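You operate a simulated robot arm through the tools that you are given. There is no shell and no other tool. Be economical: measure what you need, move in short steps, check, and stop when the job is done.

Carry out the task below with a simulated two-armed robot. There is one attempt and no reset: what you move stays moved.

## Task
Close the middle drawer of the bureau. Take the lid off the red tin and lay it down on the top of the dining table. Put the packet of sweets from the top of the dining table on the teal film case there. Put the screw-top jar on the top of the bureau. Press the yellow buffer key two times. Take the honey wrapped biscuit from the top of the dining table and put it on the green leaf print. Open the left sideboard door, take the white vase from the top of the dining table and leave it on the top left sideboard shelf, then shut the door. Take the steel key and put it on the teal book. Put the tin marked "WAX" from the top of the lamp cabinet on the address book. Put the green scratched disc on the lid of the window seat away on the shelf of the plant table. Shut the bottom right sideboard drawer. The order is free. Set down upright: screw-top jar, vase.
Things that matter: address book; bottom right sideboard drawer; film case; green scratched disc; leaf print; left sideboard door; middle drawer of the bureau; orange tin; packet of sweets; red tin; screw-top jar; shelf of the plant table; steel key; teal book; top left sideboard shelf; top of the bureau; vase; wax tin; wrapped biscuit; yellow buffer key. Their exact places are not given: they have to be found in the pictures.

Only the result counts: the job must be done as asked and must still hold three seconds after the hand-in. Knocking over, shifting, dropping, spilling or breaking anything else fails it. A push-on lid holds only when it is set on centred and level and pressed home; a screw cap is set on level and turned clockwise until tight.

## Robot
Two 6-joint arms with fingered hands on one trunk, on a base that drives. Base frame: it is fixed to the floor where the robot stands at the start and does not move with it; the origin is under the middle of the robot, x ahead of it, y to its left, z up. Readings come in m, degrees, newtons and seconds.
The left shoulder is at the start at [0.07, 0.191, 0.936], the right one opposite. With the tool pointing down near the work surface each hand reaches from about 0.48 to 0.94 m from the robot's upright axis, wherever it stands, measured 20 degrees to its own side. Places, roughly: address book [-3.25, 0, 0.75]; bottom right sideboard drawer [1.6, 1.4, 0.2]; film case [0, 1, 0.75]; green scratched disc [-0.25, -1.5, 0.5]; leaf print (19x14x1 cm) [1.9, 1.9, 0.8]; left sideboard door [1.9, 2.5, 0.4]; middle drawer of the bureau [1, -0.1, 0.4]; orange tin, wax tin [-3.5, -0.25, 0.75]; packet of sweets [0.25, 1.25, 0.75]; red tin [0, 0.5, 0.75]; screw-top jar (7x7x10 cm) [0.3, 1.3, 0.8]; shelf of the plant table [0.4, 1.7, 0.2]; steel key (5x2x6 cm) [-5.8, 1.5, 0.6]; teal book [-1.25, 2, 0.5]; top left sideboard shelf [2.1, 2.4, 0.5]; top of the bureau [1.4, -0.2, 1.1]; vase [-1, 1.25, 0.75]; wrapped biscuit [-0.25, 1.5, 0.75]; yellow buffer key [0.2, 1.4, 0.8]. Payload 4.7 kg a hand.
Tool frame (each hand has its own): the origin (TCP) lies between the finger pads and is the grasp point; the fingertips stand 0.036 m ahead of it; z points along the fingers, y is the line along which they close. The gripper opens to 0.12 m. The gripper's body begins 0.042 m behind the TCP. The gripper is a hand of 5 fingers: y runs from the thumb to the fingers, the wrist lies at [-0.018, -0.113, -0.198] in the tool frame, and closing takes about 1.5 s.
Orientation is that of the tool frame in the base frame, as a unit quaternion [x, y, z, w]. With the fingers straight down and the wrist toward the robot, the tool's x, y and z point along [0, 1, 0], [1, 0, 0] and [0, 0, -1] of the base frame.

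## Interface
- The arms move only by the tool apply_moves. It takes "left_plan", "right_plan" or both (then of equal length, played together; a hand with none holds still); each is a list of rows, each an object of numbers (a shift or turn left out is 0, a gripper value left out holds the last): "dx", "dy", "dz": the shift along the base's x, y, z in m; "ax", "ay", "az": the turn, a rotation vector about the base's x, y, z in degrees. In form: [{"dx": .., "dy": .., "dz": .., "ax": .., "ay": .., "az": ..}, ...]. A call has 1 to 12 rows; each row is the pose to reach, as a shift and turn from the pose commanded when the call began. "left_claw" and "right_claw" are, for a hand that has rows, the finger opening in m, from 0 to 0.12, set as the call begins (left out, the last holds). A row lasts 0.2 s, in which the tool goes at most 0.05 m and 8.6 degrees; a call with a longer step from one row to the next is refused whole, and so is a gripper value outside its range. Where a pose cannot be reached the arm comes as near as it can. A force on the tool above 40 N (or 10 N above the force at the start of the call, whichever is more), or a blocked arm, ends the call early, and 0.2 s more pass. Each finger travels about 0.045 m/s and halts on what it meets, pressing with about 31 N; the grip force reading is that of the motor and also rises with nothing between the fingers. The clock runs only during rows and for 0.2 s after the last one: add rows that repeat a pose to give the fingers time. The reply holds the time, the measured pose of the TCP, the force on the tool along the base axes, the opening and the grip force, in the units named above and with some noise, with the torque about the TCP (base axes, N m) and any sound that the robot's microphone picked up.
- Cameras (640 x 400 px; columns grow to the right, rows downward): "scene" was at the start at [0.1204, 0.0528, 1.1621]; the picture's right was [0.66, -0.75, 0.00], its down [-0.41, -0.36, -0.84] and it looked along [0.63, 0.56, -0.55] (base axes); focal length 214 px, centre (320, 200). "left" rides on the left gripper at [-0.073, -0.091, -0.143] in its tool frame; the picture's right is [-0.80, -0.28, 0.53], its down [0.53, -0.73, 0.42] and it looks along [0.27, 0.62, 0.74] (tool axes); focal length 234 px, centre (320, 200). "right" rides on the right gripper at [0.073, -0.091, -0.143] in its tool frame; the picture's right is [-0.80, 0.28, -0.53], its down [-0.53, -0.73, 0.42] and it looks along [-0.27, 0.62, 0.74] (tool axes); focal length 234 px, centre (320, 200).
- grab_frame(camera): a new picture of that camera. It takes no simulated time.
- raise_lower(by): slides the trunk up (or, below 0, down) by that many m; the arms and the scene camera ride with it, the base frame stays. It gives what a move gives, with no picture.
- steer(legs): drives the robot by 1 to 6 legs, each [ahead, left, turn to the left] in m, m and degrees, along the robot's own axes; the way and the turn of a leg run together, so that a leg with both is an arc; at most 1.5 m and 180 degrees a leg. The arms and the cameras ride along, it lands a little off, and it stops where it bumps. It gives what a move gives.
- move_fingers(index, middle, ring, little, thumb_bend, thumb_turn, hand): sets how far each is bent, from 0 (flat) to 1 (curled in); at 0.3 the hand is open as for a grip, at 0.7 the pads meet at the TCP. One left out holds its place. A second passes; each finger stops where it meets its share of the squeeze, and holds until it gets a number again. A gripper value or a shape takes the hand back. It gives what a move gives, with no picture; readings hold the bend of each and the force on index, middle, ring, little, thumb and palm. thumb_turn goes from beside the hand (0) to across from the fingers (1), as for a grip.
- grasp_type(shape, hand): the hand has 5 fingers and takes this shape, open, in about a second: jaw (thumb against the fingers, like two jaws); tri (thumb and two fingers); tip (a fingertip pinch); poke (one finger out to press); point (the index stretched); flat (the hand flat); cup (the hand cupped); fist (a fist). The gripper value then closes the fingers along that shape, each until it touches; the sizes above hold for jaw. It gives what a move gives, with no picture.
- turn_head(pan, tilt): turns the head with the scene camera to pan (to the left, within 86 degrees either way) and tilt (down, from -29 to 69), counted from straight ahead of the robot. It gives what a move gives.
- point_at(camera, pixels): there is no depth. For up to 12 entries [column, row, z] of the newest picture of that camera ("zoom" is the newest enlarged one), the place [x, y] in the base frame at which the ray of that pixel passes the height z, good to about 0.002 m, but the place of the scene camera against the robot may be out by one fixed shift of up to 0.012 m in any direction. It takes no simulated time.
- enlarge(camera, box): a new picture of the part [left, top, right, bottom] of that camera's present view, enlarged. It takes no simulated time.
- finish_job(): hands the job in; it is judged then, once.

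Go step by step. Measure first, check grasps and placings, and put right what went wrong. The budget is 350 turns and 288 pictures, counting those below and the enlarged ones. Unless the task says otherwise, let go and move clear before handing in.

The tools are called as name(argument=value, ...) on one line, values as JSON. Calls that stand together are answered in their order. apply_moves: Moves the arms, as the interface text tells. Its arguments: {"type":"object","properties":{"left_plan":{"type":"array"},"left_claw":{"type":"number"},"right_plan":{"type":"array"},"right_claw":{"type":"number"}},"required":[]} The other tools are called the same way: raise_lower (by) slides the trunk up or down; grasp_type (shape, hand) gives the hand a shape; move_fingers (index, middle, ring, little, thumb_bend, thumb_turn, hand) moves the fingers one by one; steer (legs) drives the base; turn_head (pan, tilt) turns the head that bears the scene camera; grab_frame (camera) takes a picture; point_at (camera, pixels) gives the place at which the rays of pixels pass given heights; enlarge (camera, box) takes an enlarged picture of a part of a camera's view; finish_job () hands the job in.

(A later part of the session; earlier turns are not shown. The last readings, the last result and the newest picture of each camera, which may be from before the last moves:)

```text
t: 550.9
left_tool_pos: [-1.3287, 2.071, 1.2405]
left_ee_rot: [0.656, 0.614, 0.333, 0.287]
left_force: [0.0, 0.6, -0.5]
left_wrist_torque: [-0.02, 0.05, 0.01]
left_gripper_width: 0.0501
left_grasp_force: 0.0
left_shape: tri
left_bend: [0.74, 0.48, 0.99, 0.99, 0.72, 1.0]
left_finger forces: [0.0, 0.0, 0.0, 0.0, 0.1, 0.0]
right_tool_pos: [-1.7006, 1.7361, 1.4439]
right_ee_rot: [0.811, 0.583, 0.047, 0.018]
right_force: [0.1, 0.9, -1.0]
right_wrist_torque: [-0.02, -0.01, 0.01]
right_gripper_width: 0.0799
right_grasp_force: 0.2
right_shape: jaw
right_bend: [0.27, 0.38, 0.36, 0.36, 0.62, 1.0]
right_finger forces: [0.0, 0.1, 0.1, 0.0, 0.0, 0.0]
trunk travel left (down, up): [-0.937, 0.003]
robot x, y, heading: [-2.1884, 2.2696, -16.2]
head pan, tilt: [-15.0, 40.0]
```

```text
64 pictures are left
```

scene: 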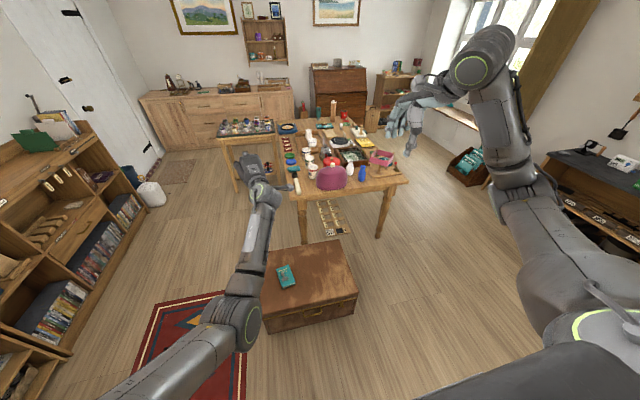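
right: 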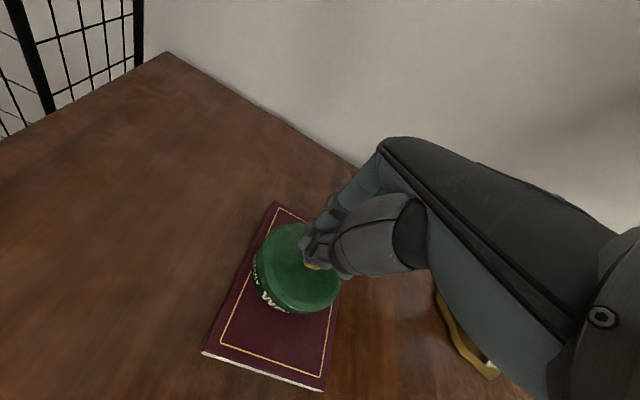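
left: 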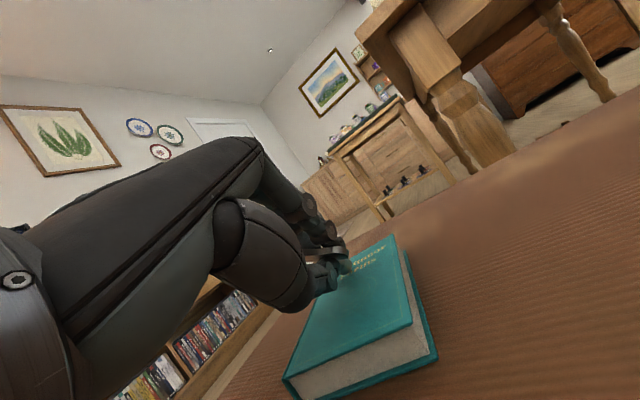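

The lane west of the table is free. I'll go round the chest's southwest corner, to stand west of the table for the vase, levelling the left hand on the way.

steer(legs=[[0.32, -0.25, 0], [0.03, -0.62, 0], [0.27, 0, 0]])

grasp_type(hand="left", shape="jaw")

apply_moves(left_plan=[{"ax": 2, "ay": 8}, {"ax": 4, "ay": 16}, {"ax": 6, "ay": 24}, {"ax": 8, "ay": 32}, {"ax": 10, "ay": 40}, {"ax": 11, "ay": 46}])

grab_frame(camera="left")

```text
t: 558.0
left_tool_pos: [-0.9778, 1.0759, 1.2403]
left_ee_rot: [0.653, 0.616, 0.334, 0.286]
left_force: [-0.5, -0.6, 0.2]
left_wrist_torque: [-0.02, -0.03, -0.01]
left_gripper_width: 0.0498
left_grasp_force: 0.1
left_shape: tri
left_bend: [0.74, 0.48, 0.99, 0.99, 0.72, 1.0]
left_finger forces: [0.0, 0.0, 0.1, 0.0, 0.0, 0.0]
right_tool_pos: [-1.3476, 0.7384, 1.4433]
right_ee_rot: [0.808, 0.587, 0.047, 0.019]
right_force: [0.9, -0.7, 0.4]
right_wrist_torque: [-0.02, -0.02, 0.03]
right_gripper_width: 0.0799
right_grasp_force: 0.1
right_shape: jaw
right_bend: [0.27, 0.38, 0.36, 0.36, 0.62, 1.0]
right_finger forces: [0.0, 0.1, 0.0, 0.1, 0.0, 0.0]
trunk travel left (down, up): [-0.937, 0.003]
robot x, y, heading: [-1.8319, 1.2674, -15.8]
head pan, tilt: [-15.0, 40.0]
```

```text
t: 558.9
left_tool_pos: [-0.9756, 1.0754, 1.2389]
left_ee_rot: [0.654, 0.616, 0.334, 0.285]
left_force: [-0.6, -0.6, -0.2]
left_wrist_torque: [0.03, -0.03, 0.01]
left_gripper_width: 0.1199
left_grasp_force: 0.0
left_shape: jaw
left_bend: [0.3, 0.3, 0.3, 0.3, 0.3, 0.98]
left_finger forces: [0.1, 0.0, 0.0, 0.0, 0.0, 0.1]
right_tool_pos: [-1.3457, 0.7364, 1.443]
right_ee_rot: [0.809, 0.586, 0.046, 0.017]
right_force: [0.5, 0.4, -0.1]
right_wrist_torque: [0.01, -0.01, -0.02]
right_gripper_width: 0.0799
right_grasp_force: 0.2
right_shape: jaw
right_bend: [0.27, 0.38, 0.36, 0.36, 0.62, 1.0]
right_finger forces: [0.0, 0.1, 0.0, 0.0, 0.1, 0.0]
trunk travel left (down, up): [-0.937, 0.003]
robot x, y, heading: [-1.8337, 1.2672, -15.7]
head pan, tilt: [-15.0, 40.0]
```

```text
t: 560.3
left_tool_pos: [-0.9756, 1.0743, 1.2395]
left_ee_rot: [0.756, 0.644, 0.107, -0.042]
left_force: [0.3, -0.3, -0.1]
left_wrist_torque: [-0.03, 0.02, 0.01]
left_gripper_width: 0.12
left_grasp_force: 0.0
left_shape: jaw
left_bend: [0.3, 0.3, 0.3, 0.3, 0.3, 0.98]
left_finger forces: [0.0, 0.0, 0.1, 0.0, 0.0, 0.0]
right_tool_pos: [-1.3464, 0.7377, 1.4436]
right_ee_rot: [0.808, 0.587, 0.047, 0.019]
right_force: [-0.7, -0.1, 0.1]
right_wrist_torque: [0.0, 0.04, 0.0]
right_gripper_width: 0.0803
right_grasp_force: 0.1
right_shape: jaw
right_bend: [0.27, 0.38, 0.36, 0.36, 0.62, 1.0]
right_finger forces: [0.0, 0.0, 0.0, 0.1, 0.1, 0.0]
trunk travel left (down, up): [-0.937, 0.003]
robot x, y, heading: [-1.8343, 1.2655, -15.9]
head pan, tilt: [-15.0, 40.0]
```

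```text
63 pictures are left
```

left: 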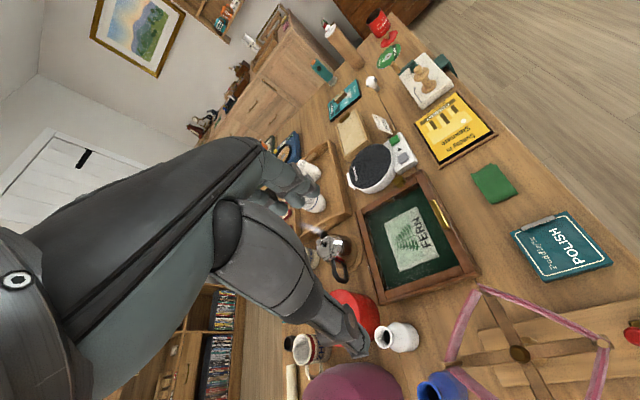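

point_at(camera="left", pixels=[[401, 336, 0.85], [401, 336, 0.82], [390, 338, 0.88], [401, 336, 0.78], [445, 388, 0.85]])

apply_moves(left_plan=[{"ax": -5.6, "ay": 3.4, "az": -3.4}, {"ax": -11.2, "ay": 6.9, "az": -6.8}])

grab_frame(camera="left")

```text
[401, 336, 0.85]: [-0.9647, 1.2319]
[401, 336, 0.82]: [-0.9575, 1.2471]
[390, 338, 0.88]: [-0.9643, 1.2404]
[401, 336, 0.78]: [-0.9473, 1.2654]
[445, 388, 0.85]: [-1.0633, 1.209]
```

```text
t: 560.9
left_tool_pos: [-0.9741, 1.0759, 1.2395]
left_ee_rot: [0.799, 0.602, 0.0, 0.002]
left_force: [1.3, -0.4, -0.8]
left_wrist_torque: [-0.02, 0.01, 0.04]
left_gripper_width: 0.1201
left_grasp_force: 0.0
left_shape: jaw
left_bend: [0.3, 0.3, 0.3, 0.3, 0.3, 0.98]
left_finger forces: [0.0, 0.0, 0.1, 0.0, 0.1, 0.0]
right_tool_pos: [-1.3458, 0.7383, 1.4433]
right_ee_rot: [0.809, 0.586, 0.046, 0.018]
right_force: [0.3, -0.1, -0.3]
right_wrist_torque: [-0.01, 0.01, -0.02]
right_gripper_width: 0.0801
right_grasp_force: 0.1
right_shape: jaw
right_bend: [0.27, 0.38, 0.36, 0.36, 0.62, 1.0]
right_finger forces: [0.0, 0.0, 0.1, 0.0, 0.1, 0.0]
trunk travel left (down, up): [-0.937, 0.003]
robot x, y, heading: [-1.8373, 1.2688, -15.5]
head pan, tilt: [-15.0, 40.0]
```

```text
62 pictures are left
```

left: 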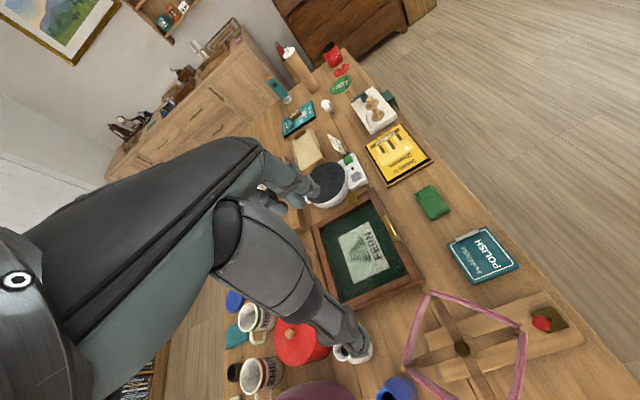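

point_at(camera="left", pixels=[[352, 347, 0.85], [352, 347, 0.82], [352, 347, 0.78], [300, 340, 0.82], [397, 388, 0.82]])

enlarge(camera="left", box=[240, 280, 440, 400])

```text
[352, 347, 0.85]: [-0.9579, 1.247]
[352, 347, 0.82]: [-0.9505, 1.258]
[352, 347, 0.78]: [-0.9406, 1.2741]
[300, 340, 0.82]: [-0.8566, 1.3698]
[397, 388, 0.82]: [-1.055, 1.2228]
```

```text
3.20 times, centred on (340, 340) of left
```

zoom: 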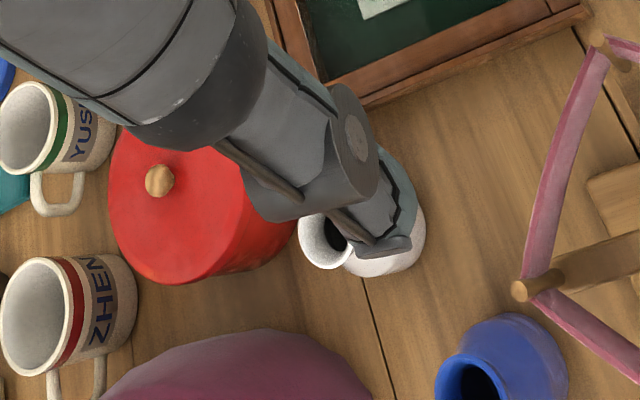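

point_at(camera="left", pixels=[[341.6, 353, 0.84], [341.6, 353, 0.86], [341.6, 353, 0.88], [341.6, 353, 0.9], [366, 354, 0.745]])

```text
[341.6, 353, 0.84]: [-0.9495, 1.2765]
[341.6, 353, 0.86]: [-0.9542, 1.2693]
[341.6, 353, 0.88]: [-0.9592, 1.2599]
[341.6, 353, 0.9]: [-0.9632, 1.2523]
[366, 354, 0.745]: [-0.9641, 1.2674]
```

Vase at (-0.960,1.262), mouth z≈0.875, with the red pot and hat close by. I'll grip its neck from above with the three-finger shape, staying above the neighbours.

grasp_type(hand="left", shape="tri")

apply_moves(left_claw=0.08, left_plan=[{"dx": 0.003, "dy": 0.045}, {"dx": 0.006, "dy": 0.09}, {"dx": 0.01, "dy": 0.135}, {"dx": 0.014, "dy": 0.186}, {"dx": 0.014, "dy": 0.186, "dz": -0.045}, {"dx": 0.014, "dy": 0.186, "dz": -0.09}, {"dx": 0.014, "dy": 0.186, "dz": -0.135}, {"dx": 0.014, "dy": 0.186, "dz": -0.18}, {"dx": 0.014, "dy": 0.186, "dz": -0.225}, {"dx": 0.014, "dy": 0.186, "dz": -0.26}, {"dx": 0.014, "dy": 0.186, "dz": -0.275}])

grab_frame(camera="left")

```text
t: 561.8
left_tool_pos: [-0.9762, 1.0748, 1.2383]
left_ee_rot: [0.798, 0.603, 0.002, 0.001]
left_force: [0.4, 0.0, -0.1]
left_wrist_torque: [0.01, -0.03, -0.03]
left_gripper_width: 0.1197
left_grasp_force: 0.2
left_shape: tri
left_bend: [0.3, 0.3, 0.99, 0.99, 0.3, 0.98]
left_finger forces: [0.1, 0.0, 0.1, 0.0, 0.0, 0.0]
right_tool_pos: [-1.3458, 0.7374, 1.4441]
right_ee_rot: [0.809, 0.586, 0.047, 0.018]
right_force: [-0.8, 0.3, 0.7]
right_wrist_torque: [0.01, 0.02, 0.0]
right_gripper_width: 0.0801
right_grasp_force: 0.0
right_shape: jaw
right_bend: [0.27, 0.38, 0.36, 0.36, 0.62, 1.0]
right_finger forces: [0.0, 0.0, 0.1, 0.0, 0.0, 0.1]
trunk travel left (down, up): [-0.937, 0.003]
robot x, y, heading: [-1.8335, 1.2652, -15.7]
head pan, tilt: [-15.0, 40.0]
```

```text
refused: row 4 steps farther than a row can; nothing moved
```

```text
60 pictures are left
```

left: 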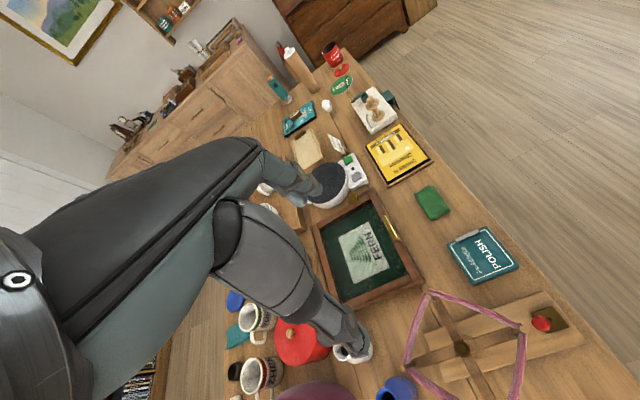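

apply_moves(left_claw=0.08, left_plan=[{"dx": 0.003, "dy": 0.04}, {"dx": 0.006, "dy": 0.08}, {"dx": 0.009, "dy": 0.12}, {"dx": 0.012, "dy": 0.16}, {"dx": 0.014, "dy": 0.186, "dz": -0.03}, {"dx": 0.014, "dy": 0.186, "dz": -0.075}, {"dx": 0.014, "dy": 0.186, "dz": -0.12}, {"dx": 0.014, "dy": 0.186, "dz": -0.165}, {"dx": 0.014, "dy": 0.186, "dz": -0.21}, {"dx": 0.014, "dy": 0.186, "dz": -0.25}, {"dx": 0.014, "dy": 0.186, "dz": -0.275}])

grab_frame(camera="left")

```text
t: 564.2
left_tool_pos: [-0.9622, 1.2611, 0.9641]
left_ee_rot: [0.798, 0.603, 0.002, 0.002]
left_force: [0.0, -0.2, 0.1]
left_wrist_torque: [-0.02, 0.0, -0.02]
left_gripper_width: 0.0803
left_grasp_force: 0.0
left_shape: tri
left_bend: [0.73, 0.38, 0.99, 0.99, 0.62, 1.0]
left_finger forces: [0.1, 0.0, 0.1, 0.0, 0.0, 0.1]
right_tool_pos: [-1.3468, 0.7367, 1.4418]
right_ee_rot: [0.808, 0.587, 0.046, 0.018]
right_force: [-0.9, 1.2, 0.2]
right_wrist_torque: [0.01, 0.0, -0.02]
right_gripper_width: 0.0798
right_grasp_force: 0.0
right_shape: jaw
right_bend: [0.27, 0.38, 0.36, 0.36, 0.62, 1.0]
right_finger forces: [0.0, 0.0, 0.0, 0.0, 0.0, 0.0]
trunk travel left (down, up): [-0.937, 0.003]
robot x, y, heading: [-1.8359, 1.2685, -15.3]
head pan, tilt: [-15.0, 40.0]
```

```text
59 pictures are left
```

left: 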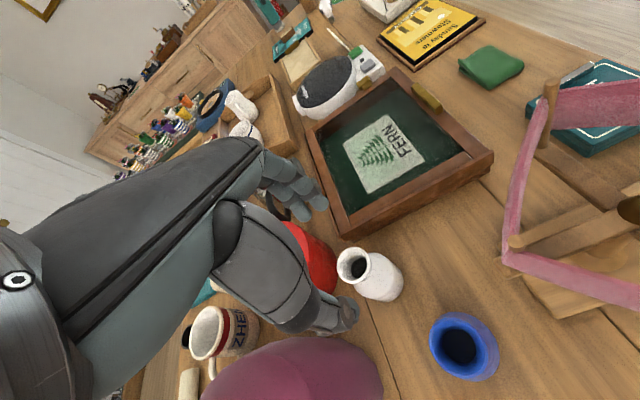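

point_at(camera="left", pixels=[[356, 265, 0.87], [356, 265, 0.85], [356, 265, 0.83], [384, 282, 0.76], [384, 282, 0.745], [460, 345, 0.83]])

```text
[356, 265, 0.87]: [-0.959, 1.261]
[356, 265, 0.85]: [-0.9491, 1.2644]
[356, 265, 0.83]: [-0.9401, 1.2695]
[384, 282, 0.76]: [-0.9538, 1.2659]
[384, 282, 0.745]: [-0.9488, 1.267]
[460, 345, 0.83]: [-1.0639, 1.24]
```

Centre (-0.953,1.264), mouth ≈0.86. Descending to the neck and closing.

apply_moves(left_plan=[{"dx": 0.009, "dy": 0.003, "dz": -0.03}, {"dx": 0.009, "dy": 0.003, "dz": -0.06}, {"dx": 0.009, "dy": 0.003, "dz": -0.085}, {"dx": 0.009, "dy": 0.003, "dz": -0.1}])

enlarge(camera="left", box=[230, 170, 430, 330])

```text
t: 565.2
left_tool_pos: [-0.9585, 1.2708, 0.8685]
left_ee_rot: [0.798, 0.603, 0.001, 0.003]
left_force: [0.6, 0.3, -0.2]
left_wrist_torque: [0.0, -0.02, 0.0]
left_gripper_width: 0.0801
left_grasp_force: 0.2
left_shape: tri
left_bend: [0.73, 0.39, 0.99, 0.99, 0.62, 1.0]
left_finger forces: [0.0, 0.1, 0.0, 0.0, 0.0, 0.1]
left hand out of reach, approached as far as the arm can: row 4
right_tool_pos: [-1.3468, 0.7376, 1.4436]
right_ee_rot: [0.809, 0.586, 0.047, 0.018]
right_force: [0.4, 0.0, 0.4]
right_wrist_torque: [0.01, -0.04, 0.01]
right_gripper_width: 0.08
right_grasp_force: 0.0
right_shape: jaw
right_bend: [0.27, 0.38, 0.36, 0.36, 0.62, 1.0]
right_finger forces: [0.1, 0.0, 0.1, 0.1, 0.1, 0.0]
trunk travel left (down, up): [-0.937, 0.003]
robot x, y, heading: [-1.8308, 1.2644, -15.8]
head pan, tilt: [-15.0, 40.0]
```

```text
2.50 times, centred on (330, 250) of left
```

zoom: 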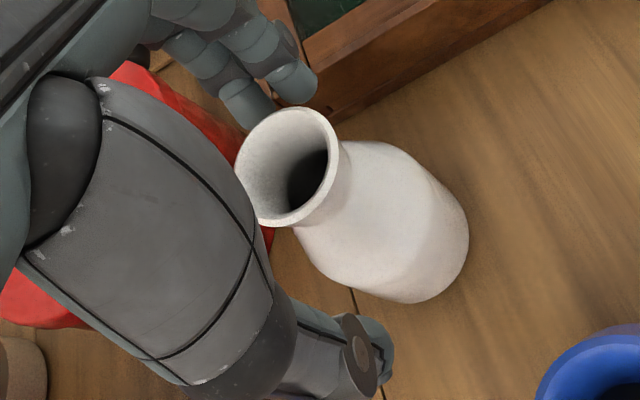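

The neck stands between fingers and thumb. Closing and lifting.

apply_moves(left_claw=0, left_plan=[{}, {}, {}, {}, {}, {}, {}, {"dz": 0.015}, {"dz": 0.04}, {"dz": 0.07}, {"dz": 0.11}, {"dz": 0.15}])

grab_frame(camera="left")

```text
t: 567.8
left_tool_pos: [-0.9609, 1.2707, 1.0188]
left_ee_rot: [0.798, 0.602, 0.001, 0.001]
left_force: [-0.1, -0.1, -2.3]
left_wrist_torque: [-0.03, 0.04, 0.01]
left_gripper_width: 0.0283
left_grasp_force: 30.9
left_shape: tri
left_bend: [0.74, 0.57, 1.0, 1.0, 0.75, 1.0]
left_finger forces: [13.7, 14.1, 0.1, 0.1, 26.2, 0.1]
right_tool_pos: [-1.3468, 0.7371, 1.4437]
right_ee_rot: [0.809, 0.586, 0.047, 0.018]
right_force: [0.1, -0.9, 0.6]
right_wrist_torque: [0.0, -0.04, 0.0]
right_gripper_width: 0.0801
right_grasp_force: 0.0
right_shape: jaw
right_bend: [0.27, 0.38, 0.36, 0.36, 0.62, 1.0]
right_finger forces: [0.0, 0.0, 0.0, 0.0, 0.1, 0.2]
trunk travel left (down, up): [-0.937, 0.003]
robot x, y, heading: [-1.8339, 1.2601, -15.6]
head pan, tilt: [-15.0, 40.0]
```

```text
57 pictures are left
```

left: 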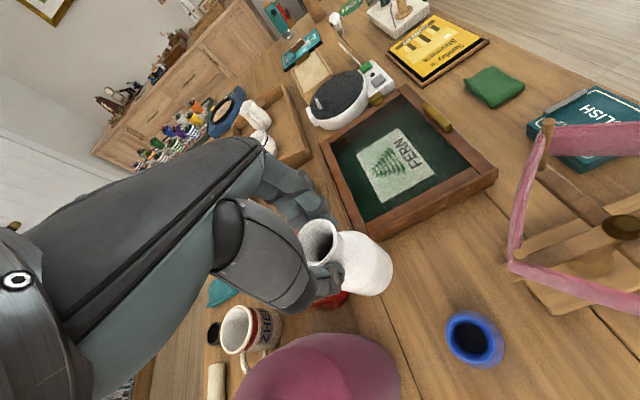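

Vase held (bottom 12.7 cm below the tool point). I'll check the lane between the chest and the bookcase on the earlier scene picture.

point_at(camera="scene", pixels=[[72, 352, 0.0], [147, 205, 0.0], [160, 205, 0.0], [143, 182, 0.0]])

apply_moves(left_plan=[{"dz": 0.045}, {"dz": 0.09}, {"dz": 0.135}, {"dz": 0.18}, {"dz": 0.22}])

steer(legs=[[-0.3, 0.0, 0], [0.0, 0.7, 0], [-0.22, 0.35, 0], [0.0, 0.45, 0]])

turn_head(pan=15, tilt=40)

grab_frame(camera="scene")

```text
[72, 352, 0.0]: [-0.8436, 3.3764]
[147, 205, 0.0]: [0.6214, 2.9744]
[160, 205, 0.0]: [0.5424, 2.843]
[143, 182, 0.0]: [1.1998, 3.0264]
```

```text
t: 569.0
left_tool_pos: [-0.9602, 1.2696, 1.2418]
left_ee_rot: [0.798, 0.602, 0.001, 0.002]
left_force: [-1.4, 1.0, -2.1]
left_wrist_torque: [-0.01, 0.01, 0.02]
left_gripper_width: 0.0283
left_grasp_force: 31.0
left_shape: tri
left_bend: [0.74, 0.57, 1.0, 1.0, 0.75, 1.0]
left_finger forces: [14.0, 13.8, 0.1, 0.1, 26.1, 0.0]
right_tool_pos: [-1.3466, 0.7371, 1.4438]
right_ee_rot: [0.809, 0.586, 0.047, 0.018]
right_force: [-0.5, -0.1, 0.0]
right_wrist_torque: [0.04, -0.03, 0.01]
right_gripper_width: 0.0799
right_grasp_force: 0.1
right_shape: jaw
right_bend: [0.27, 0.38, 0.36, 0.36, 0.62, 1.0]
right_finger forces: [0.1, 0.0, 0.0, 0.1, 0.1, 0.0]
trunk travel left (down, up): [-0.937, 0.003]
robot x, y, heading: [-1.835, 1.2669, -15.6]
head pan, tilt: [-15.0, 40.0]
```

```text
t: 578.9
left_tool_pos: [-1.047, 2.838, 1.241]
left_ee_rot: [0.803, 0.597, 0.002, 0.001]
left_force: [0.6, -0.4, -1.9]
left_wrist_torque: [0.01, 0.01, 0.01]
left_gripper_width: 0.0282
left_grasp_force: 31.4
left_shape: tri
left_bend: [0.74, 0.57, 1.0, 1.0, 0.75, 1.0]
left_finger forces: [14.1, 13.7, 0.0, 0.0, 26.1, 0.0]
right_tool_pos: [-1.4413, 2.3107, 1.4427]
right_ee_rot: [0.813, 0.581, 0.046, 0.017]
right_force: [0.2, -0.5, -0.1]
right_wrist_torque: [0.04, 0.0, 0.01]
right_gripper_width: 0.0801
right_grasp_force: 0.0
right_shape: jaw
right_bend: [0.27, 0.38, 0.36, 0.36, 0.62, 1.0]
right_finger forces: [0.0, 0.0, 0.0, 0.1, 0.0, 0.0]
trunk travel left (down, up): [-0.937, 0.003]
robot x, y, heading: [-1.9195, 2.8466, -16.7]
head pan, tilt: [-15.0, 40.0]
```

```text
t: 579.8
left_tool_pos: [-1.0473, 2.8406, 1.2406]
left_ee_rot: [0.802, 0.597, 0.0, 0.002]
left_force: [0.2, 0.0, -1.9]
left_wrist_torque: [0.01, 0.03, -0.02]
left_gripper_width: 0.0281
left_grasp_force: 30.4
left_shape: tri
left_bend: [0.74, 0.57, 1.0, 1.0, 0.75, 1.0]
left_finger forces: [14.0, 13.8, 0.0, 0.0, 26.1, 0.0]
right_tool_pos: [-1.4414, 2.3119, 1.4437]
right_ee_rot: [0.813, 0.581, 0.046, 0.017]
right_force: [-0.2, 0.7, 0.2]
right_wrist_torque: [0.02, 0.0, -0.04]
right_gripper_width: 0.08
right_grasp_force: 0.1
right_shape: jaw
right_bend: [0.27, 0.38, 0.36, 0.36, 0.62, 1.0]
right_finger forces: [0.0, 0.1, 0.1, 0.1, 0.0, 0.0]
trunk travel left (down, up): [-0.937, 0.003]
robot x, y, heading: [-1.9207, 2.8461, -16.4]
head pan, tilt: [15.0, 40.0]
```

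```text
56 pictures are left
```

scene: 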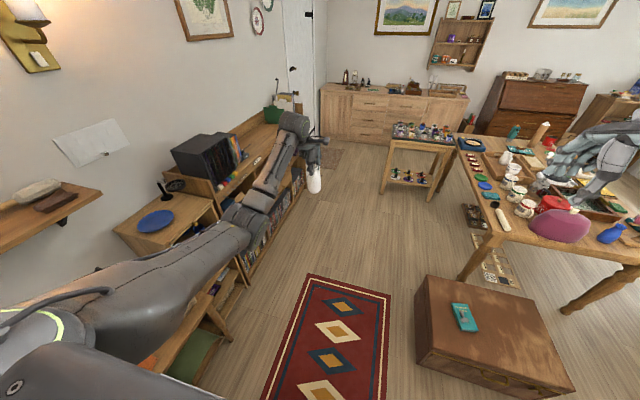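

Lane clear. Driving east, then turning to face the table's north edge.

steer(legs=[[1.45, 0, 0], [0.4, 0, 0], [0, 0, -90]])

grab_frame(camera="right")

```text
t: 593.1
left_tool_pos: [-0.1661, 1.4227, 1.2401]
left_ee_rot: [0.987, -0.163, 0.0, 0.001]
left_force: [-0.5, -0.4, -2.0]
left_wrist_torque: [0.01, -0.03, 0.0]
left_gripper_width: 0.028
left_grasp_force: 30.8
left_shape: tri
left_bend: [0.74, 0.57, 1.0, 1.0, 0.76, 1.0]
left_finger forces: [13.9, 13.8, 0.0, 0.0, 25.6, 0.1]
right_tool_pos: [-0.6799, 1.8361, 1.4435]
right_ee_rot: [0.982, -0.182, 0.019, 0.045]
right_force: [0.4, -0.5, -0.3]
right_wrist_torque: [0.02, 0.01, -0.01]
right_gripper_width: 0.08
right_grasp_force: 0.1
right_shape: jaw
right_bend: [0.27, 0.38, 0.36, 0.36, 0.62, 1.0]
right_finger forces: [0.0, 0.0, 0.0, 0.1, 0.0, 0.1]
trunk travel left (down, up): [-0.937, 0.003]
robot x, y, heading: [-0.1278, 2.2975, -108.6]
head pan, tilt: [15.0, 40.0]
```

```text
55 pictures are left
```

right: 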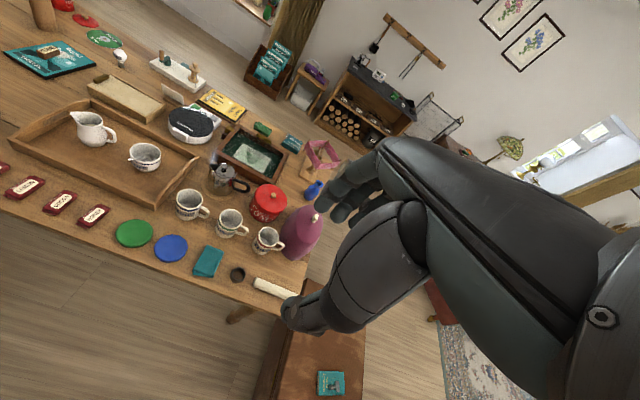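

HONEY is reachable; to pinch it across I'll turn the robot 45° left (so the hand needs only ~46° yaw), then bring the right hand over it.

steer(legs=[[0, 0, 45.6]])

grasp_type(hand="right", shape="tri")

apply_moves(right_claw=0.06, right_plan=[{"az": 8, "dx": -0.025, "dy": -0.012, "dz": -0.03}, {"az": 16, "dx": -0.05, "dy": -0.024, "dz": -0.06}, {"az": 24, "dx": -0.075, "dy": -0.036, "dz": -0.09}, {"az": 32, "dx": -0.1, "dy": -0.048, "dz": -0.12}, {"az": 40, "dx": -0.125, "dy": -0.06, "dz": -0.15}, {"az": 46, "dx": -0.14, "dy": -0.069, "dz": -0.18}, {"az": 46, "dx": -0.14, "dy": -0.069, "dz": -0.225}, {"az": 46, "dx": -0.14, "dy": -0.069, "dz": -0.27}, {"az": 46, "dx": -0.14, "dy": -0.069, "dz": -0.315}, {"az": 46, "dx": -0.14, "dy": -0.069, "dz": -0.36}, {"az": 46, "dx": -0.14, "dy": -0.069, "dz": -0.405}, {"az": 46, "dx": -0.14, "dy": -0.069, "dz": -0.45}])

grab_frame(camera="right")

```text
t: 595.6
left_tool_pos: [0.4709, 1.6579, 1.2411]
left_ee_rot: [0.973, 0.232, 0.0, 0.002]
left_force: [-0.9, -0.3, -2.2]
left_wrist_torque: [0.03, -0.01, 0.02]
left_gripper_width: 0.0279
left_grasp_force: 31.2
left_shape: tri
left_bend: [0.74, 0.57, 1.0, 1.0, 0.76, 1.0]
left_finger forces: [13.9, 13.8, 0.0, 0.0, 25.5, 0.0]
right_tool_pos: [-0.1832, 1.5781, 1.4428]
right_ee_rot: [0.976, 0.214, 0.036, 0.034]
right_force: [-0.2, -0.4, 0.4]
right_wrist_torque: [-0.03, -0.01, -0.02]
right_gripper_width: 0.0799
right_grasp_force: 0.1
right_shape: jaw
right_bend: [0.27, 0.38, 0.36, 0.36, 0.62, 1.0]
right_finger forces: [0.0, 0.1, 0.0, 0.0, 0.1, 0.0]
trunk travel left (down, up): [-0.937, 0.003]
robot x, y, heading: [-0.1272, 2.2986, -63.0]
head pan, tilt: [15.0, 40.0]
```

```text
t: 596.5
left_tool_pos: [0.4711, 1.658, 1.2405]
left_ee_rot: [0.973, 0.233, -0.001, 0.002]
left_force: [0.5, 0.2, -2.5]
left_wrist_torque: [0.03, -0.02, 0.03]
left_gripper_width: 0.0281
left_grasp_force: 30.9
left_shape: tri
left_bend: [0.74, 0.57, 1.0, 1.0, 0.76, 1.0]
left_finger forces: [13.7, 13.9, 0.0, 0.1, 25.5, 0.0]
right_tool_pos: [-0.1819, 1.5789, 1.4423]
right_ee_rot: [0.976, 0.214, 0.035, 0.035]
right_force: [0.8, 1.0, -0.3]
right_wrist_torque: [0.01, -0.01, -0.01]
right_gripper_width: 0.1199
right_grasp_force: 0.1
right_shape: tri
right_bend: [0.3, 0.3, 0.99, 0.99, 0.3, 0.98]
right_finger forces: [0.0, 0.0, 0.1, 0.0, 0.1, 0.1]
trunk travel left (down, up): [-0.937, 0.003]
robot x, y, heading: [-0.1272, 2.2955, -63.0]
head pan, tilt: [15.0, 40.0]
```

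```text
t: 599.1
left_tool_pos: [0.4712, 1.656, 1.2394]
left_ee_rot: [0.973, 0.233, 0.001, 0.002]
left_force: [-0.4, -0.3, -2.0]
left_wrist_torque: [0.02, 0.05, -0.02]
left_gripper_width: 0.0279
left_grasp_force: 31.0
left_shape: tri
left_bend: [0.74, 0.57, 1.0, 1.0, 0.76, 1.0]
left_finger forces: [13.8, 13.8, 0.0, 0.1, 25.5, 0.0]
right_tool_pos: [-0.3218, 1.5105, 0.9932]
right_ee_rot: [0.814, 0.578, 0.047, 0.017]
right_force: [0.5, 0.0, -0.6]
right_wrist_torque: [-0.02, 0.02, 0.02]
right_gripper_width: 0.0604
right_grasp_force: 0.0
right_shape: tri
right_bend: [0.74, 0.45, 0.99, 0.99, 0.7, 1.0]
right_finger forces: [0.0, 0.0, 0.0, 0.1, 0.0, 0.0]
trunk travel left (down, up): [-0.937, 0.003]
robot x, y, heading: [-0.1261, 2.2945, -62.8]
head pan, tilt: [15.0, 40.0]
```

```text
54 pictures are left
```

right: 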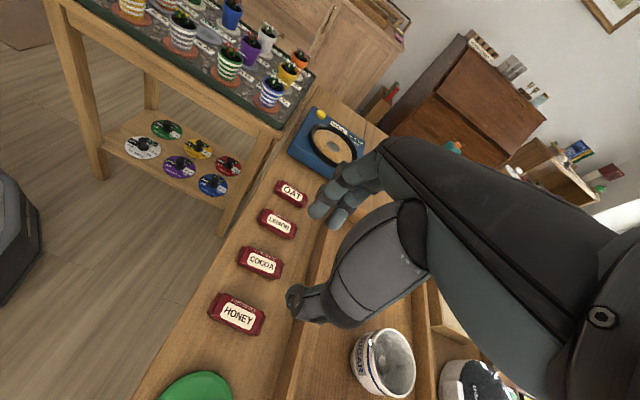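

point_at(camera="right", pixels=[[237, 314, 0.76], [210, 307, 0.76], [265, 322, 0.76], [260, 262, 0.76], [298, 300, 0.78]])

```text
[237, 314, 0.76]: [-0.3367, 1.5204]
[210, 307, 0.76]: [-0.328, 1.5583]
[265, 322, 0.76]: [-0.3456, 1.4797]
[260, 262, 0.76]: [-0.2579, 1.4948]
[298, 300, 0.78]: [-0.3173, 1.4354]
```

HONEY centre (-0.337,1.520), axis 77°. Moving over it and down.

apply_moves(right_plan=[{"az": 6, "dx": -0.015, "dy": 0.01, "dz": -0.03}, {"az": 6, "dx": -0.015, "dy": 0.01, "dz": -0.075}, {"az": 6, "dx": -0.015, "dy": 0.01, "dz": -0.12}, {"az": 6, "dx": -0.015, "dy": 0.01, "dz": -0.16}, {"az": 6, "dx": -0.015, "dy": 0.01, "dz": -0.19}, {"az": 6, "dx": -0.015, "dy": 0.01, "dz": -0.203}, {"az": 6, "dx": -0.015, "dy": 0.01, "dz": -0.21}])

enlarge(camera="right", box=[210, 170, 410, 330])

```text
t: 600.7
left_tool_pos: [0.4708, 1.6578, 1.2409]
left_ee_rot: [0.972, 0.234, 0.001, 0.001]
left_force: [0.2, 0.2, -2.1]
left_wrist_torque: [0.01, -0.03, 0.0]
left_gripper_width: 0.0278
left_grasp_force: 30.7
left_shape: tri
left_bend: [0.74, 0.57, 1.0, 1.0, 0.76, 1.0]
left_finger forces: [13.9, 13.9, 0.0, 0.0, 25.6, 0.1]
right_tool_pos: [-0.3344, 1.5314, 0.8011]
right_ee_rot: [0.783, 0.62, 0.046, 0.015]
right_force: [0.6, 0.1, -1.5]
right_wrist_torque: [0.02, -0.03, -0.04]
right_gripper_width: 0.0601
right_grasp_force: 0.0
right_shape: tri
right_bend: [0.74, 0.45, 0.99, 0.99, 0.7, 1.0]
right_finger forces: [0.0, 0.0, 0.0, 0.0, 0.0, 0.0]
right hand out of reach, approached as far as the arm can: row 5, 6, 7
trunk travel left (down, up): [-0.937, 0.003]
robot x, y, heading: [-0.1289, 2.2942, -63.1]
head pan, tilt: [15.0, 40.0]
```

```text
2.50 times, centred on (310, 250) of right
```

zoom: 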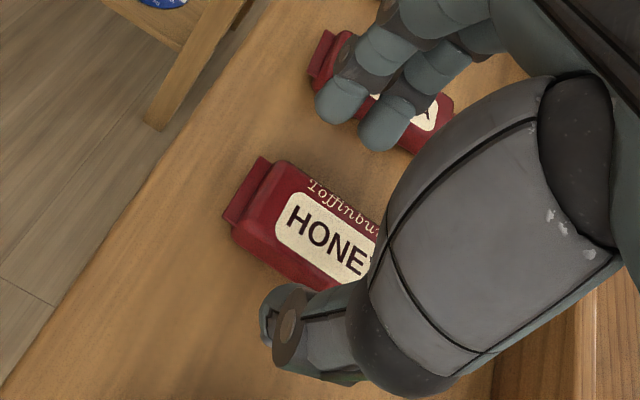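

Slightly short in reach; I'll lower the trunk 2 cm instead.

raise_lower(by=-0.018)

apply_moves(right_claw=0, right_plan=[{}, {}, {}, {}, {}, {}, {}])

enlarge(camera="right", box=[210, 170, 410, 330])

```text
t: 601.4
left_tool_pos: [0.4714, 1.6572, 1.222]
left_ee_rot: [0.973, 0.233, 0.001, 0.001]
left_force: [0.7, -0.2, -1.6]
left_wrist_torque: [0.02, 0.0, 0.02]
left_gripper_width: 0.0281
left_grasp_force: 31.2
left_shape: tri
left_bend: [0.74, 0.57, 1.0, 1.0, 0.76, 1.0]
left_finger forces: [13.6, 13.9, 0.0, 0.0, 25.6, 0.0]
right_tool_pos: [-0.3332, 1.5297, 0.7835]
right_ee_rot: [0.783, 0.62, 0.048, 0.015]
right_force: [0.4, 0.9, -0.4]
right_wrist_torque: [0.0, -0.02, 0.0]
right_gripper_width: 0.06
right_grasp_force: 0.0
right_shape: tri
right_bend: [0.74, 0.45, 0.99, 0.99, 0.7, 1.0]
right_finger forces: [0.0, 0.0, 0.1, 0.0, 0.1, 0.1]
trunk travel left (down, up): [-0.919, 0.021]
robot x, y, heading: [-0.1288, 2.2989, -62.8]
head pan, tilt: [15.0, 40.0]
```

```text
t: 603.0
left_tool_pos: [0.4707, 1.6575, 1.2235]
left_ee_rot: [0.973, 0.233, 0.0, 0.002]
left_force: [-0.1, -0.7, -2.0]
left_wrist_torque: [0.09, 0.02, 0.0]
left_gripper_width: 0.0281
left_grasp_force: 31.1
left_shape: tri
left_bend: [0.74, 0.57, 1.0, 1.0, 0.76, 1.0]
left_finger forces: [13.8, 13.9, 0.1, 0.1, 25.5, 0.0]
right_tool_pos: [-0.3343, 1.5294, 0.7835]
right_ee_rot: [0.783, 0.62, 0.048, 0.015]
right_force: [-0.6, -0.1, -0.4]
right_wrist_torque: [-0.01, -0.05, 0.0]
right_gripper_width: 0.029
right_grasp_force: 31.2
right_shape: tri
right_bend: [0.74, 0.58, 1.0, 1.0, 0.74, 1.0]
right_finger forces: [13.6, 13.7, 0.1, 0.0, 27.3, 0.1]
trunk travel left (down, up): [-0.919, 0.021]
robot x, y, heading: [-0.1274, 2.2952, -63.1]
head pan, tilt: [15.0, 40.0]
```

```text
2.50 times, centred on (310, 250) of right
```

zoom: 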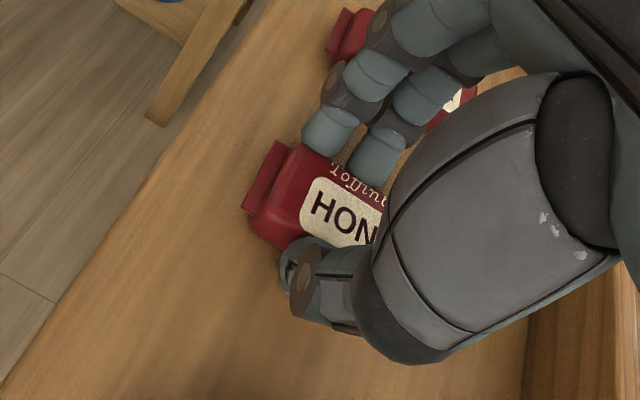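

Biscuit gripped. Lifting, then driving both things round to the sideboard.

apply_moves(right_plan=[{"dz": 0.03}, {"dz": 0.07}, {"dz": 0.115, "az": -6}, {"dz": 0.16, "az": -12}, {"dz": 0.205, "az": -20}, {"dz": 0.25, "az": -28}, {"dz": 0.295, "az": -36}, {"dz": 0.34, "az": -44}, {"dz": 0.385, "az": -52}, {"dz": 0.42, "az": -52}])

steer(legs=[[0, 0, 46.2], [0, 0.29, 0], [1.25, 0, 0]])

turn_head(pan=5, tilt=45)

grab_frame(camera="scene")

```text
t: 605.2
left_tool_pos: [0.4701, 1.6578, 1.2222]
left_ee_rot: [0.972, 0.233, -0.001, 0.002]
left_force: [-0.1, 0.4, -2.5]
left_wrist_torque: [0.02, -0.01, 0.02]
left_gripper_width: 0.0282
left_grasp_force: 31.2
left_shape: tri
left_bend: [0.74, 0.57, 1.0, 1.0, 0.76, 1.0]
left_finger forces: [13.9, 13.9, 0.0, 0.0, 25.5, 0.0]
right_tool_pos: [-0.3307, 1.5287, 1.2049]
right_ee_rot: [0.976, 0.213, 0.035, 0.034]
right_force: [-0.3, -0.1, -0.2]
right_wrist_torque: [-0.01, -0.01, 0.02]
right_gripper_width: 0.0292
right_grasp_force: 31.7
right_shape: tri
right_bend: [0.74, 0.58, 1.0, 1.0, 0.74, 1.0]
right_finger forces: [13.7, 14.0, 0.1, 0.0, 27.7, 0.0]
trunk travel left (down, up): [-0.919, 0.021]
robot x, y, heading: [-0.1281, 2.2983, -62.7]
head pan, tilt: [15.0, 40.0]
```

```text
t: 615.2
left_tool_pos: [2.0222, 2.2412, 1.2229]
left_ee_rot: [0.798, 0.602, 0.001, 0.002]
left_force: [0.2, 0.3, -2.3]
left_wrist_torque: [-0.04, 0.0, -0.04]
left_gripper_width: 0.0277
left_grasp_force: 31.3
left_shape: tri
left_bend: [0.74, 0.57, 1.0, 1.0, 0.76, 1.0]
left_finger forces: [14.0, 14.0, 0.0, 0.0, 25.4, 0.0]
right_tool_pos: [1.5744, 1.5642, 1.204]
right_ee_rot: [0.808, 0.587, 0.047, 0.017]
right_force: [0.0, 0.5, 0.6]
right_wrist_torque: [0.03, -0.03, -0.02]
right_gripper_width: 0.029
right_grasp_force: 30.9
right_shape: tri
right_bend: [0.74, 0.58, 1.0, 1.0, 0.74, 1.0]
right_finger forces: [13.5, 13.9, 0.0, 0.0, 27.3, 0.0]
trunk travel left (down, up): [-0.919, 0.021]
robot x, y, heading: [1.1498, 2.2381, -15.9]
head pan, tilt: [15.0, 40.0]
```

```text
t: 615.9
left_tool_pos: [2.023, 2.2401, 1.2217]
left_ee_rot: [0.798, 0.603, 0.001, 0.001]
left_force: [0.4, 0.2, -2.4]
left_wrist_torque: [0.01, 0.0, -0.01]
left_gripper_width: 0.0277
left_grasp_force: 31.0
left_shape: tri
left_bend: [0.74, 0.57, 1.0, 1.0, 0.76, 1.0]
left_finger forces: [14.0, 13.9, 0.1, 0.1, 25.4, 0.0]
right_tool_pos: [1.5743, 1.5649, 1.2039]
right_ee_rot: [0.808, 0.587, 0.046, 0.018]
right_force: [0.2, -0.7, -0.8]
right_wrist_torque: [0.02, 0.03, 0.04]
right_gripper_width: 0.0289
right_grasp_force: 31.2
right_shape: tri
right_bend: [0.74, 0.58, 1.0, 1.0, 0.74, 1.0]
right_finger forces: [13.5, 13.8, 0.0, 0.0, 27.2, 0.0]
trunk travel left (down, up): [-0.919, 0.021]
robot x, y, heading: [1.1534, 2.2387, -15.8]
head pan, tilt: [5.0, 45.0]
```

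```text
51 pictures are left
```

scene: 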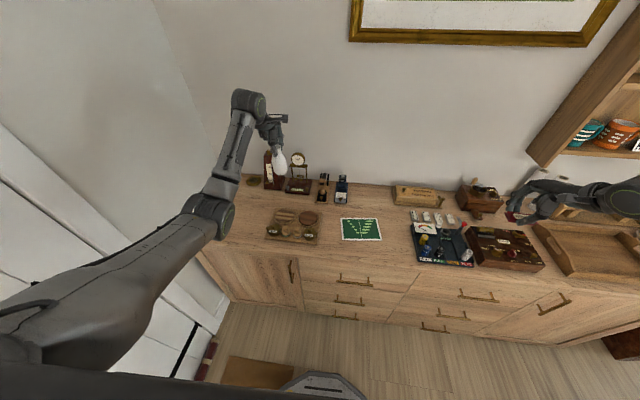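

point_at(camera="scene", pixels=[[361, 230, 0.86], [361, 230, 0.8], [342, 219, 0.82], [380, 241, 0.82], [293, 268, 0.7], [293, 280, 0.6], [240, 290, 0.0], [230, 255, 0.82]])

grab_frame(camera="right")

```text
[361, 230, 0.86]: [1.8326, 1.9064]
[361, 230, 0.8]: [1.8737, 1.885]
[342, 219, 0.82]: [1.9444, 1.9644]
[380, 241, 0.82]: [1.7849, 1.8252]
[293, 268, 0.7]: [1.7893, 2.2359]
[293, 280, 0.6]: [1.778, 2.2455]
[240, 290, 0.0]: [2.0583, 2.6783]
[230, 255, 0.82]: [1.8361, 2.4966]
```

```text
50 pictures are left
```

right: 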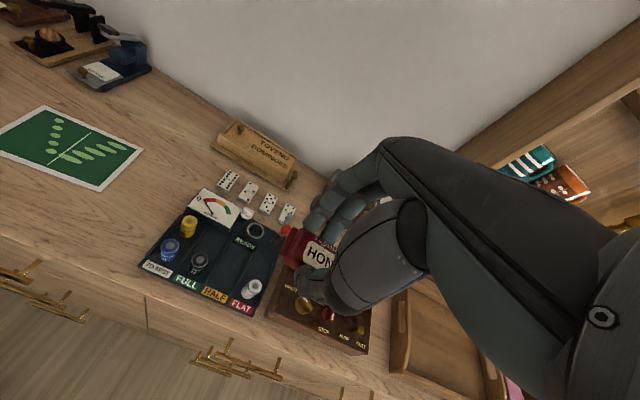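

point_at(camera="right", pixels=[[70, 148, 0.86], [70, 148, 0.83], [70, 148, 0.8], [103, 188, 0.83], [45, 108, 0.83]])

```text
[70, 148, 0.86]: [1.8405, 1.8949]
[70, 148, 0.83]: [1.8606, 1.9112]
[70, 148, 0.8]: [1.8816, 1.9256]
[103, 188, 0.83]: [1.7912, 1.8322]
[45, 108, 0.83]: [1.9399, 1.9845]
```

Leaf print centre ≈(1.838,1.900), surface z≈0.855. Moving the right hand over it with the arm.

apply_moves(right_plan=[{"dx": 0.026, "dy": 0.033}, {"dx": 0.053, "dy": 0.067}, {"dx": 0.079, "dy": 0.1}, {"dx": 0.106, "dy": 0.134}, {"dx": 0.132, "dy": 0.168}, {"dx": 0.158, "dy": 0.201}, {"dx": 0.185, "dy": 0.234}, {"dx": 0.211, "dy": 0.268}, {"dx": 0.238, "dy": 0.301}, {"dx": 0.264, "dy": 0.335}])

apply_moves(right_plan=[{"dz": -0.045}, {"dz": -0.09}, {"dz": -0.135}, {"dz": -0.18}, {"dz": -0.21}])

grab_frame(camera="right")

```text
t: 618.1
left_tool_pos: [2.0259, 2.2413, 1.2215]
left_ee_rot: [0.798, 0.602, 0.001, 0.002]
left_force: [0.3, -0.5, -1.5]
left_wrist_torque: [-0.02, 0.06, -0.04]
left_gripper_width: 0.0279
left_grasp_force: 31.2
left_shape: tri
left_bend: [0.74, 0.57, 1.0, 1.0, 0.76, 1.0]
left_finger forces: [13.9, 14.1, 0.0, 0.0, 25.4, 0.1]
right_tool_pos: [1.841, 1.9031, 1.2054]
right_ee_rot: [0.809, 0.586, 0.046, 0.018]
right_force: [0.0, 0.9, 0.6]
right_wrist_torque: [0.01, 0.01, -0.03]
right_gripper_width: 0.0288
right_grasp_force: 30.7
right_shape: tri
right_bend: [0.74, 0.58, 1.0, 1.0, 0.74, 1.0]
right_finger forces: [13.5, 13.8, 0.0, 0.0, 27.2, 0.0]
trunk travel left (down, up): [-0.919, 0.021]
robot x, y, heading: [1.1514, 2.2364, -15.8]
head pan, tilt: [5.0, 45.0]
```

```text
t: 619.3
left_tool_pos: [2.0247, 2.2406, 1.2213]
left_ee_rot: [0.798, 0.602, 0.001, 0.002]
left_force: [0.2, 0.1, -2.7]
left_wrist_torque: [-0.03, 0.02, -0.03]
left_gripper_width: 0.0279
left_grasp_force: 30.5
left_shape: tri
left_bend: [0.74, 0.57, 1.0, 1.0, 0.76, 1.0]
left_finger forces: [13.9, 13.9, 0.1, 0.0, 25.4, 0.0]
right_tool_pos: [1.8374, 1.8995, 0.9918]
right_ee_rot: [0.809, 0.586, 0.046, 0.018]
right_force: [0.4, -0.3, 0.4]
right_wrist_torque: [-0.04, 0.02, 0.01]
right_gripper_width: 0.0287
right_grasp_force: 31.2
right_shape: tri
right_bend: [0.74, 0.58, 1.0, 1.0, 0.74, 1.0]
right_finger forces: [13.5, 13.8, 0.1, 0.0, 27.1, 0.0]
trunk travel left (down, up): [-0.919, 0.021]
robot x, y, heading: [1.1462, 2.2337, -15.7]
head pan, tilt: [5.0, 45.0]
```

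```text
49 pictures are left
```

right: 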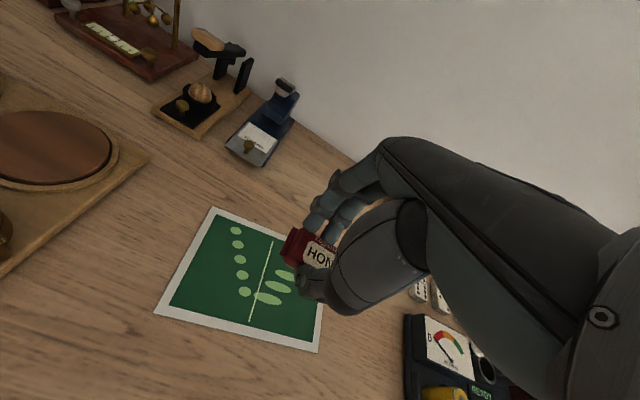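

point_at(camera="right", pixels=[[213, 208, 0.855], [156, 312, 0.855], [318, 351, 0.855]])

```text
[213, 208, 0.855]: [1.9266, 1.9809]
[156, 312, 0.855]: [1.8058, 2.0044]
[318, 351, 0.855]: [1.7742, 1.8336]
```

Centre of the print (1.850,1.907). Small correction and lowering.

apply_moves(right_plan=[{"dx": 0.01, "dy": 0.006, "dz": -0.04}, {"dx": 0.01, "dy": 0.006, "dz": -0.07}, {"dx": 0.01, "dy": 0.006, "dz": -0.078}, {"dx": 0.01, "dy": 0.006, "dz": -0.084}, {"dx": 0.01, "dy": 0.006, "dz": -0.09}, {"dx": 0.01, "dy": 0.006, "dz": -0.096}, {"dx": 0.01, "dy": 0.006, "dz": -0.102}])

apply_moves(right_claw=0.06, right_plan=[{"dz": 0.002}, {"dz": 0.002}, {"dz": 0.002}, {"dz": 0.002}, {"dz": 0.002}, {"dz": 0.04}, {"dz": 0.08}, {"dz": 0.12}])

grab_frame(camera="right")

```text
t: 620.9
left_tool_pos: [2.0247, 2.2403, 1.2228]
left_ee_rot: [0.798, 0.603, 0.0, 0.002]
left_force: [0.7, -0.8, -1.7]
left_wrist_torque: [0.06, 0.06, 0.01]
left_gripper_width: 0.0282
left_grasp_force: 31.4
left_shape: tri
left_bend: [0.74, 0.57, 1.0, 1.0, 0.76, 1.0]
left_finger forces: [14.0, 13.8, 0.1, 0.1, 25.4, 0.0]
right_tool_pos: [1.85, 1.9053, 0.8919]
right_ee_rot: [0.808, 0.587, 0.046, 0.017]
right_force: [0.2, 0.4, -1.1]
right_wrist_torque: [0.02, 0.0, 0.01]
right_gripper_width: 0.0289
right_grasp_force: 31.1
right_shape: tri
right_bend: [0.74, 0.58, 1.0, 1.0, 0.74, 1.0]
right_finger forces: [13.4, 13.8, 0.0, 0.0, 27.2, 0.1]
trunk travel left (down, up): [-0.919, 0.021]
robot x, y, heading: [1.147, 2.2364, -15.9]
head pan, tilt: [5.0, 45.0]
```

```text
t: 622.7
left_tool_pos: [2.0228, 2.2406, 1.2228]
left_ee_rot: [0.798, 0.603, 0.001, 0.002]
left_force: [0.0, 0.0, -2.6]
left_wrist_torque: [0.02, -0.03, 0.0]
left_gripper_width: 0.0279
left_grasp_force: 30.7
left_shape: tri
left_bend: [0.74, 0.57, 1.0, 1.0, 0.76, 1.0]
left_finger forces: [13.9, 13.9, 0.0, 0.1, 25.3, 0.1]
right_tool_pos: [1.8493, 1.9054, 1.0104]
right_ee_rot: [0.808, 0.587, 0.047, 0.017]
right_force: [0.0, 0.0, 0.3]
right_wrist_torque: [-0.02, -0.06, -0.02]
right_gripper_width: 0.0596
right_grasp_force: 0.0
right_shape: tri
right_bend: [0.74, 0.45, 0.99, 0.99, 0.71, 1.0]
right_finger forces: [0.0, 0.0, 0.0, 0.0, 0.1, 0.0]
trunk travel left (down, up): [-0.919, 0.021]
robot x, y, heading: [1.149, 2.237, -15.8]
head pan, tilt: [5.0, 45.0]
```

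```text
48 pictures are left
```

right: 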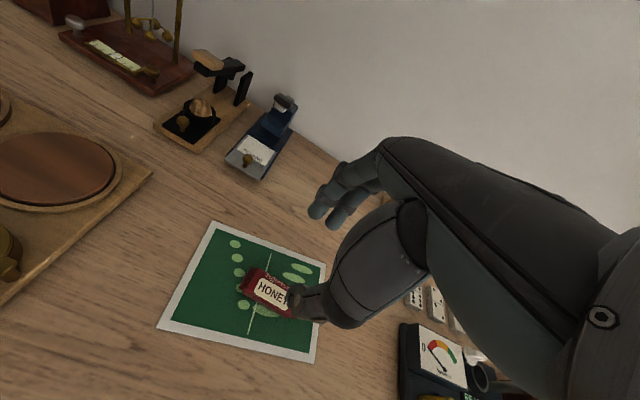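

The HONEY biscuit lies on the leaf print. For the door I need the left hand, so I'll park the vase on the free part of the sideboard top; checking that spot.

point_at(camera="right", pixels=[[140, 235, 0.855], [110, 290, 0.855], [152, 175, 0.855], [0, 300, 0.855]])

apply_moves(right_plan=[{"dz": 0.04}, {"dz": 0.09}, {"dz": 0.13}, {"dx": -0.04, "dy": -0.03, "dz": 0.15}, {"dx": -0.08, "dy": -0.06, "dz": 0.15}, {"dx": -0.11, "dy": -0.1, "dz": 0.15}, {"dx": -0.13, "dy": -0.14, "dz": 0.15}, {"dx": -0.15, "dy": -0.18, "dz": 0.15}, {"dx": -0.16, "dy": -0.22, "dz": 0.15}, {"dx": -0.17, "dy": -0.26, "dz": 0.15}])

grab_frame(camera="left")

```text
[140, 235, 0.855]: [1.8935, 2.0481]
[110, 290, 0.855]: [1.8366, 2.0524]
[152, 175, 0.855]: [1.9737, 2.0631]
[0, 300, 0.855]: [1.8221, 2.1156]
```

```text
refused: row 4 steps farther than a row can; nothing moved
```

```text
47 pictures are left
```

left: 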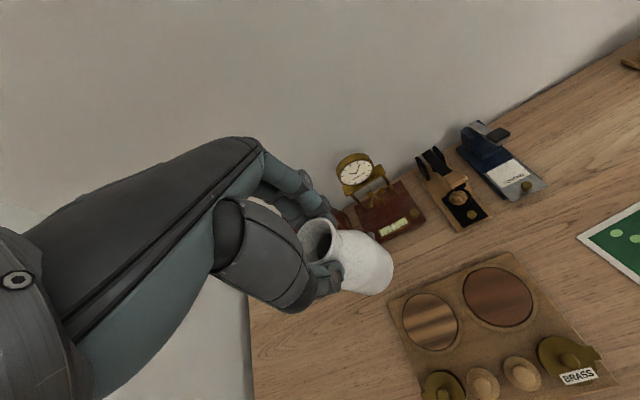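

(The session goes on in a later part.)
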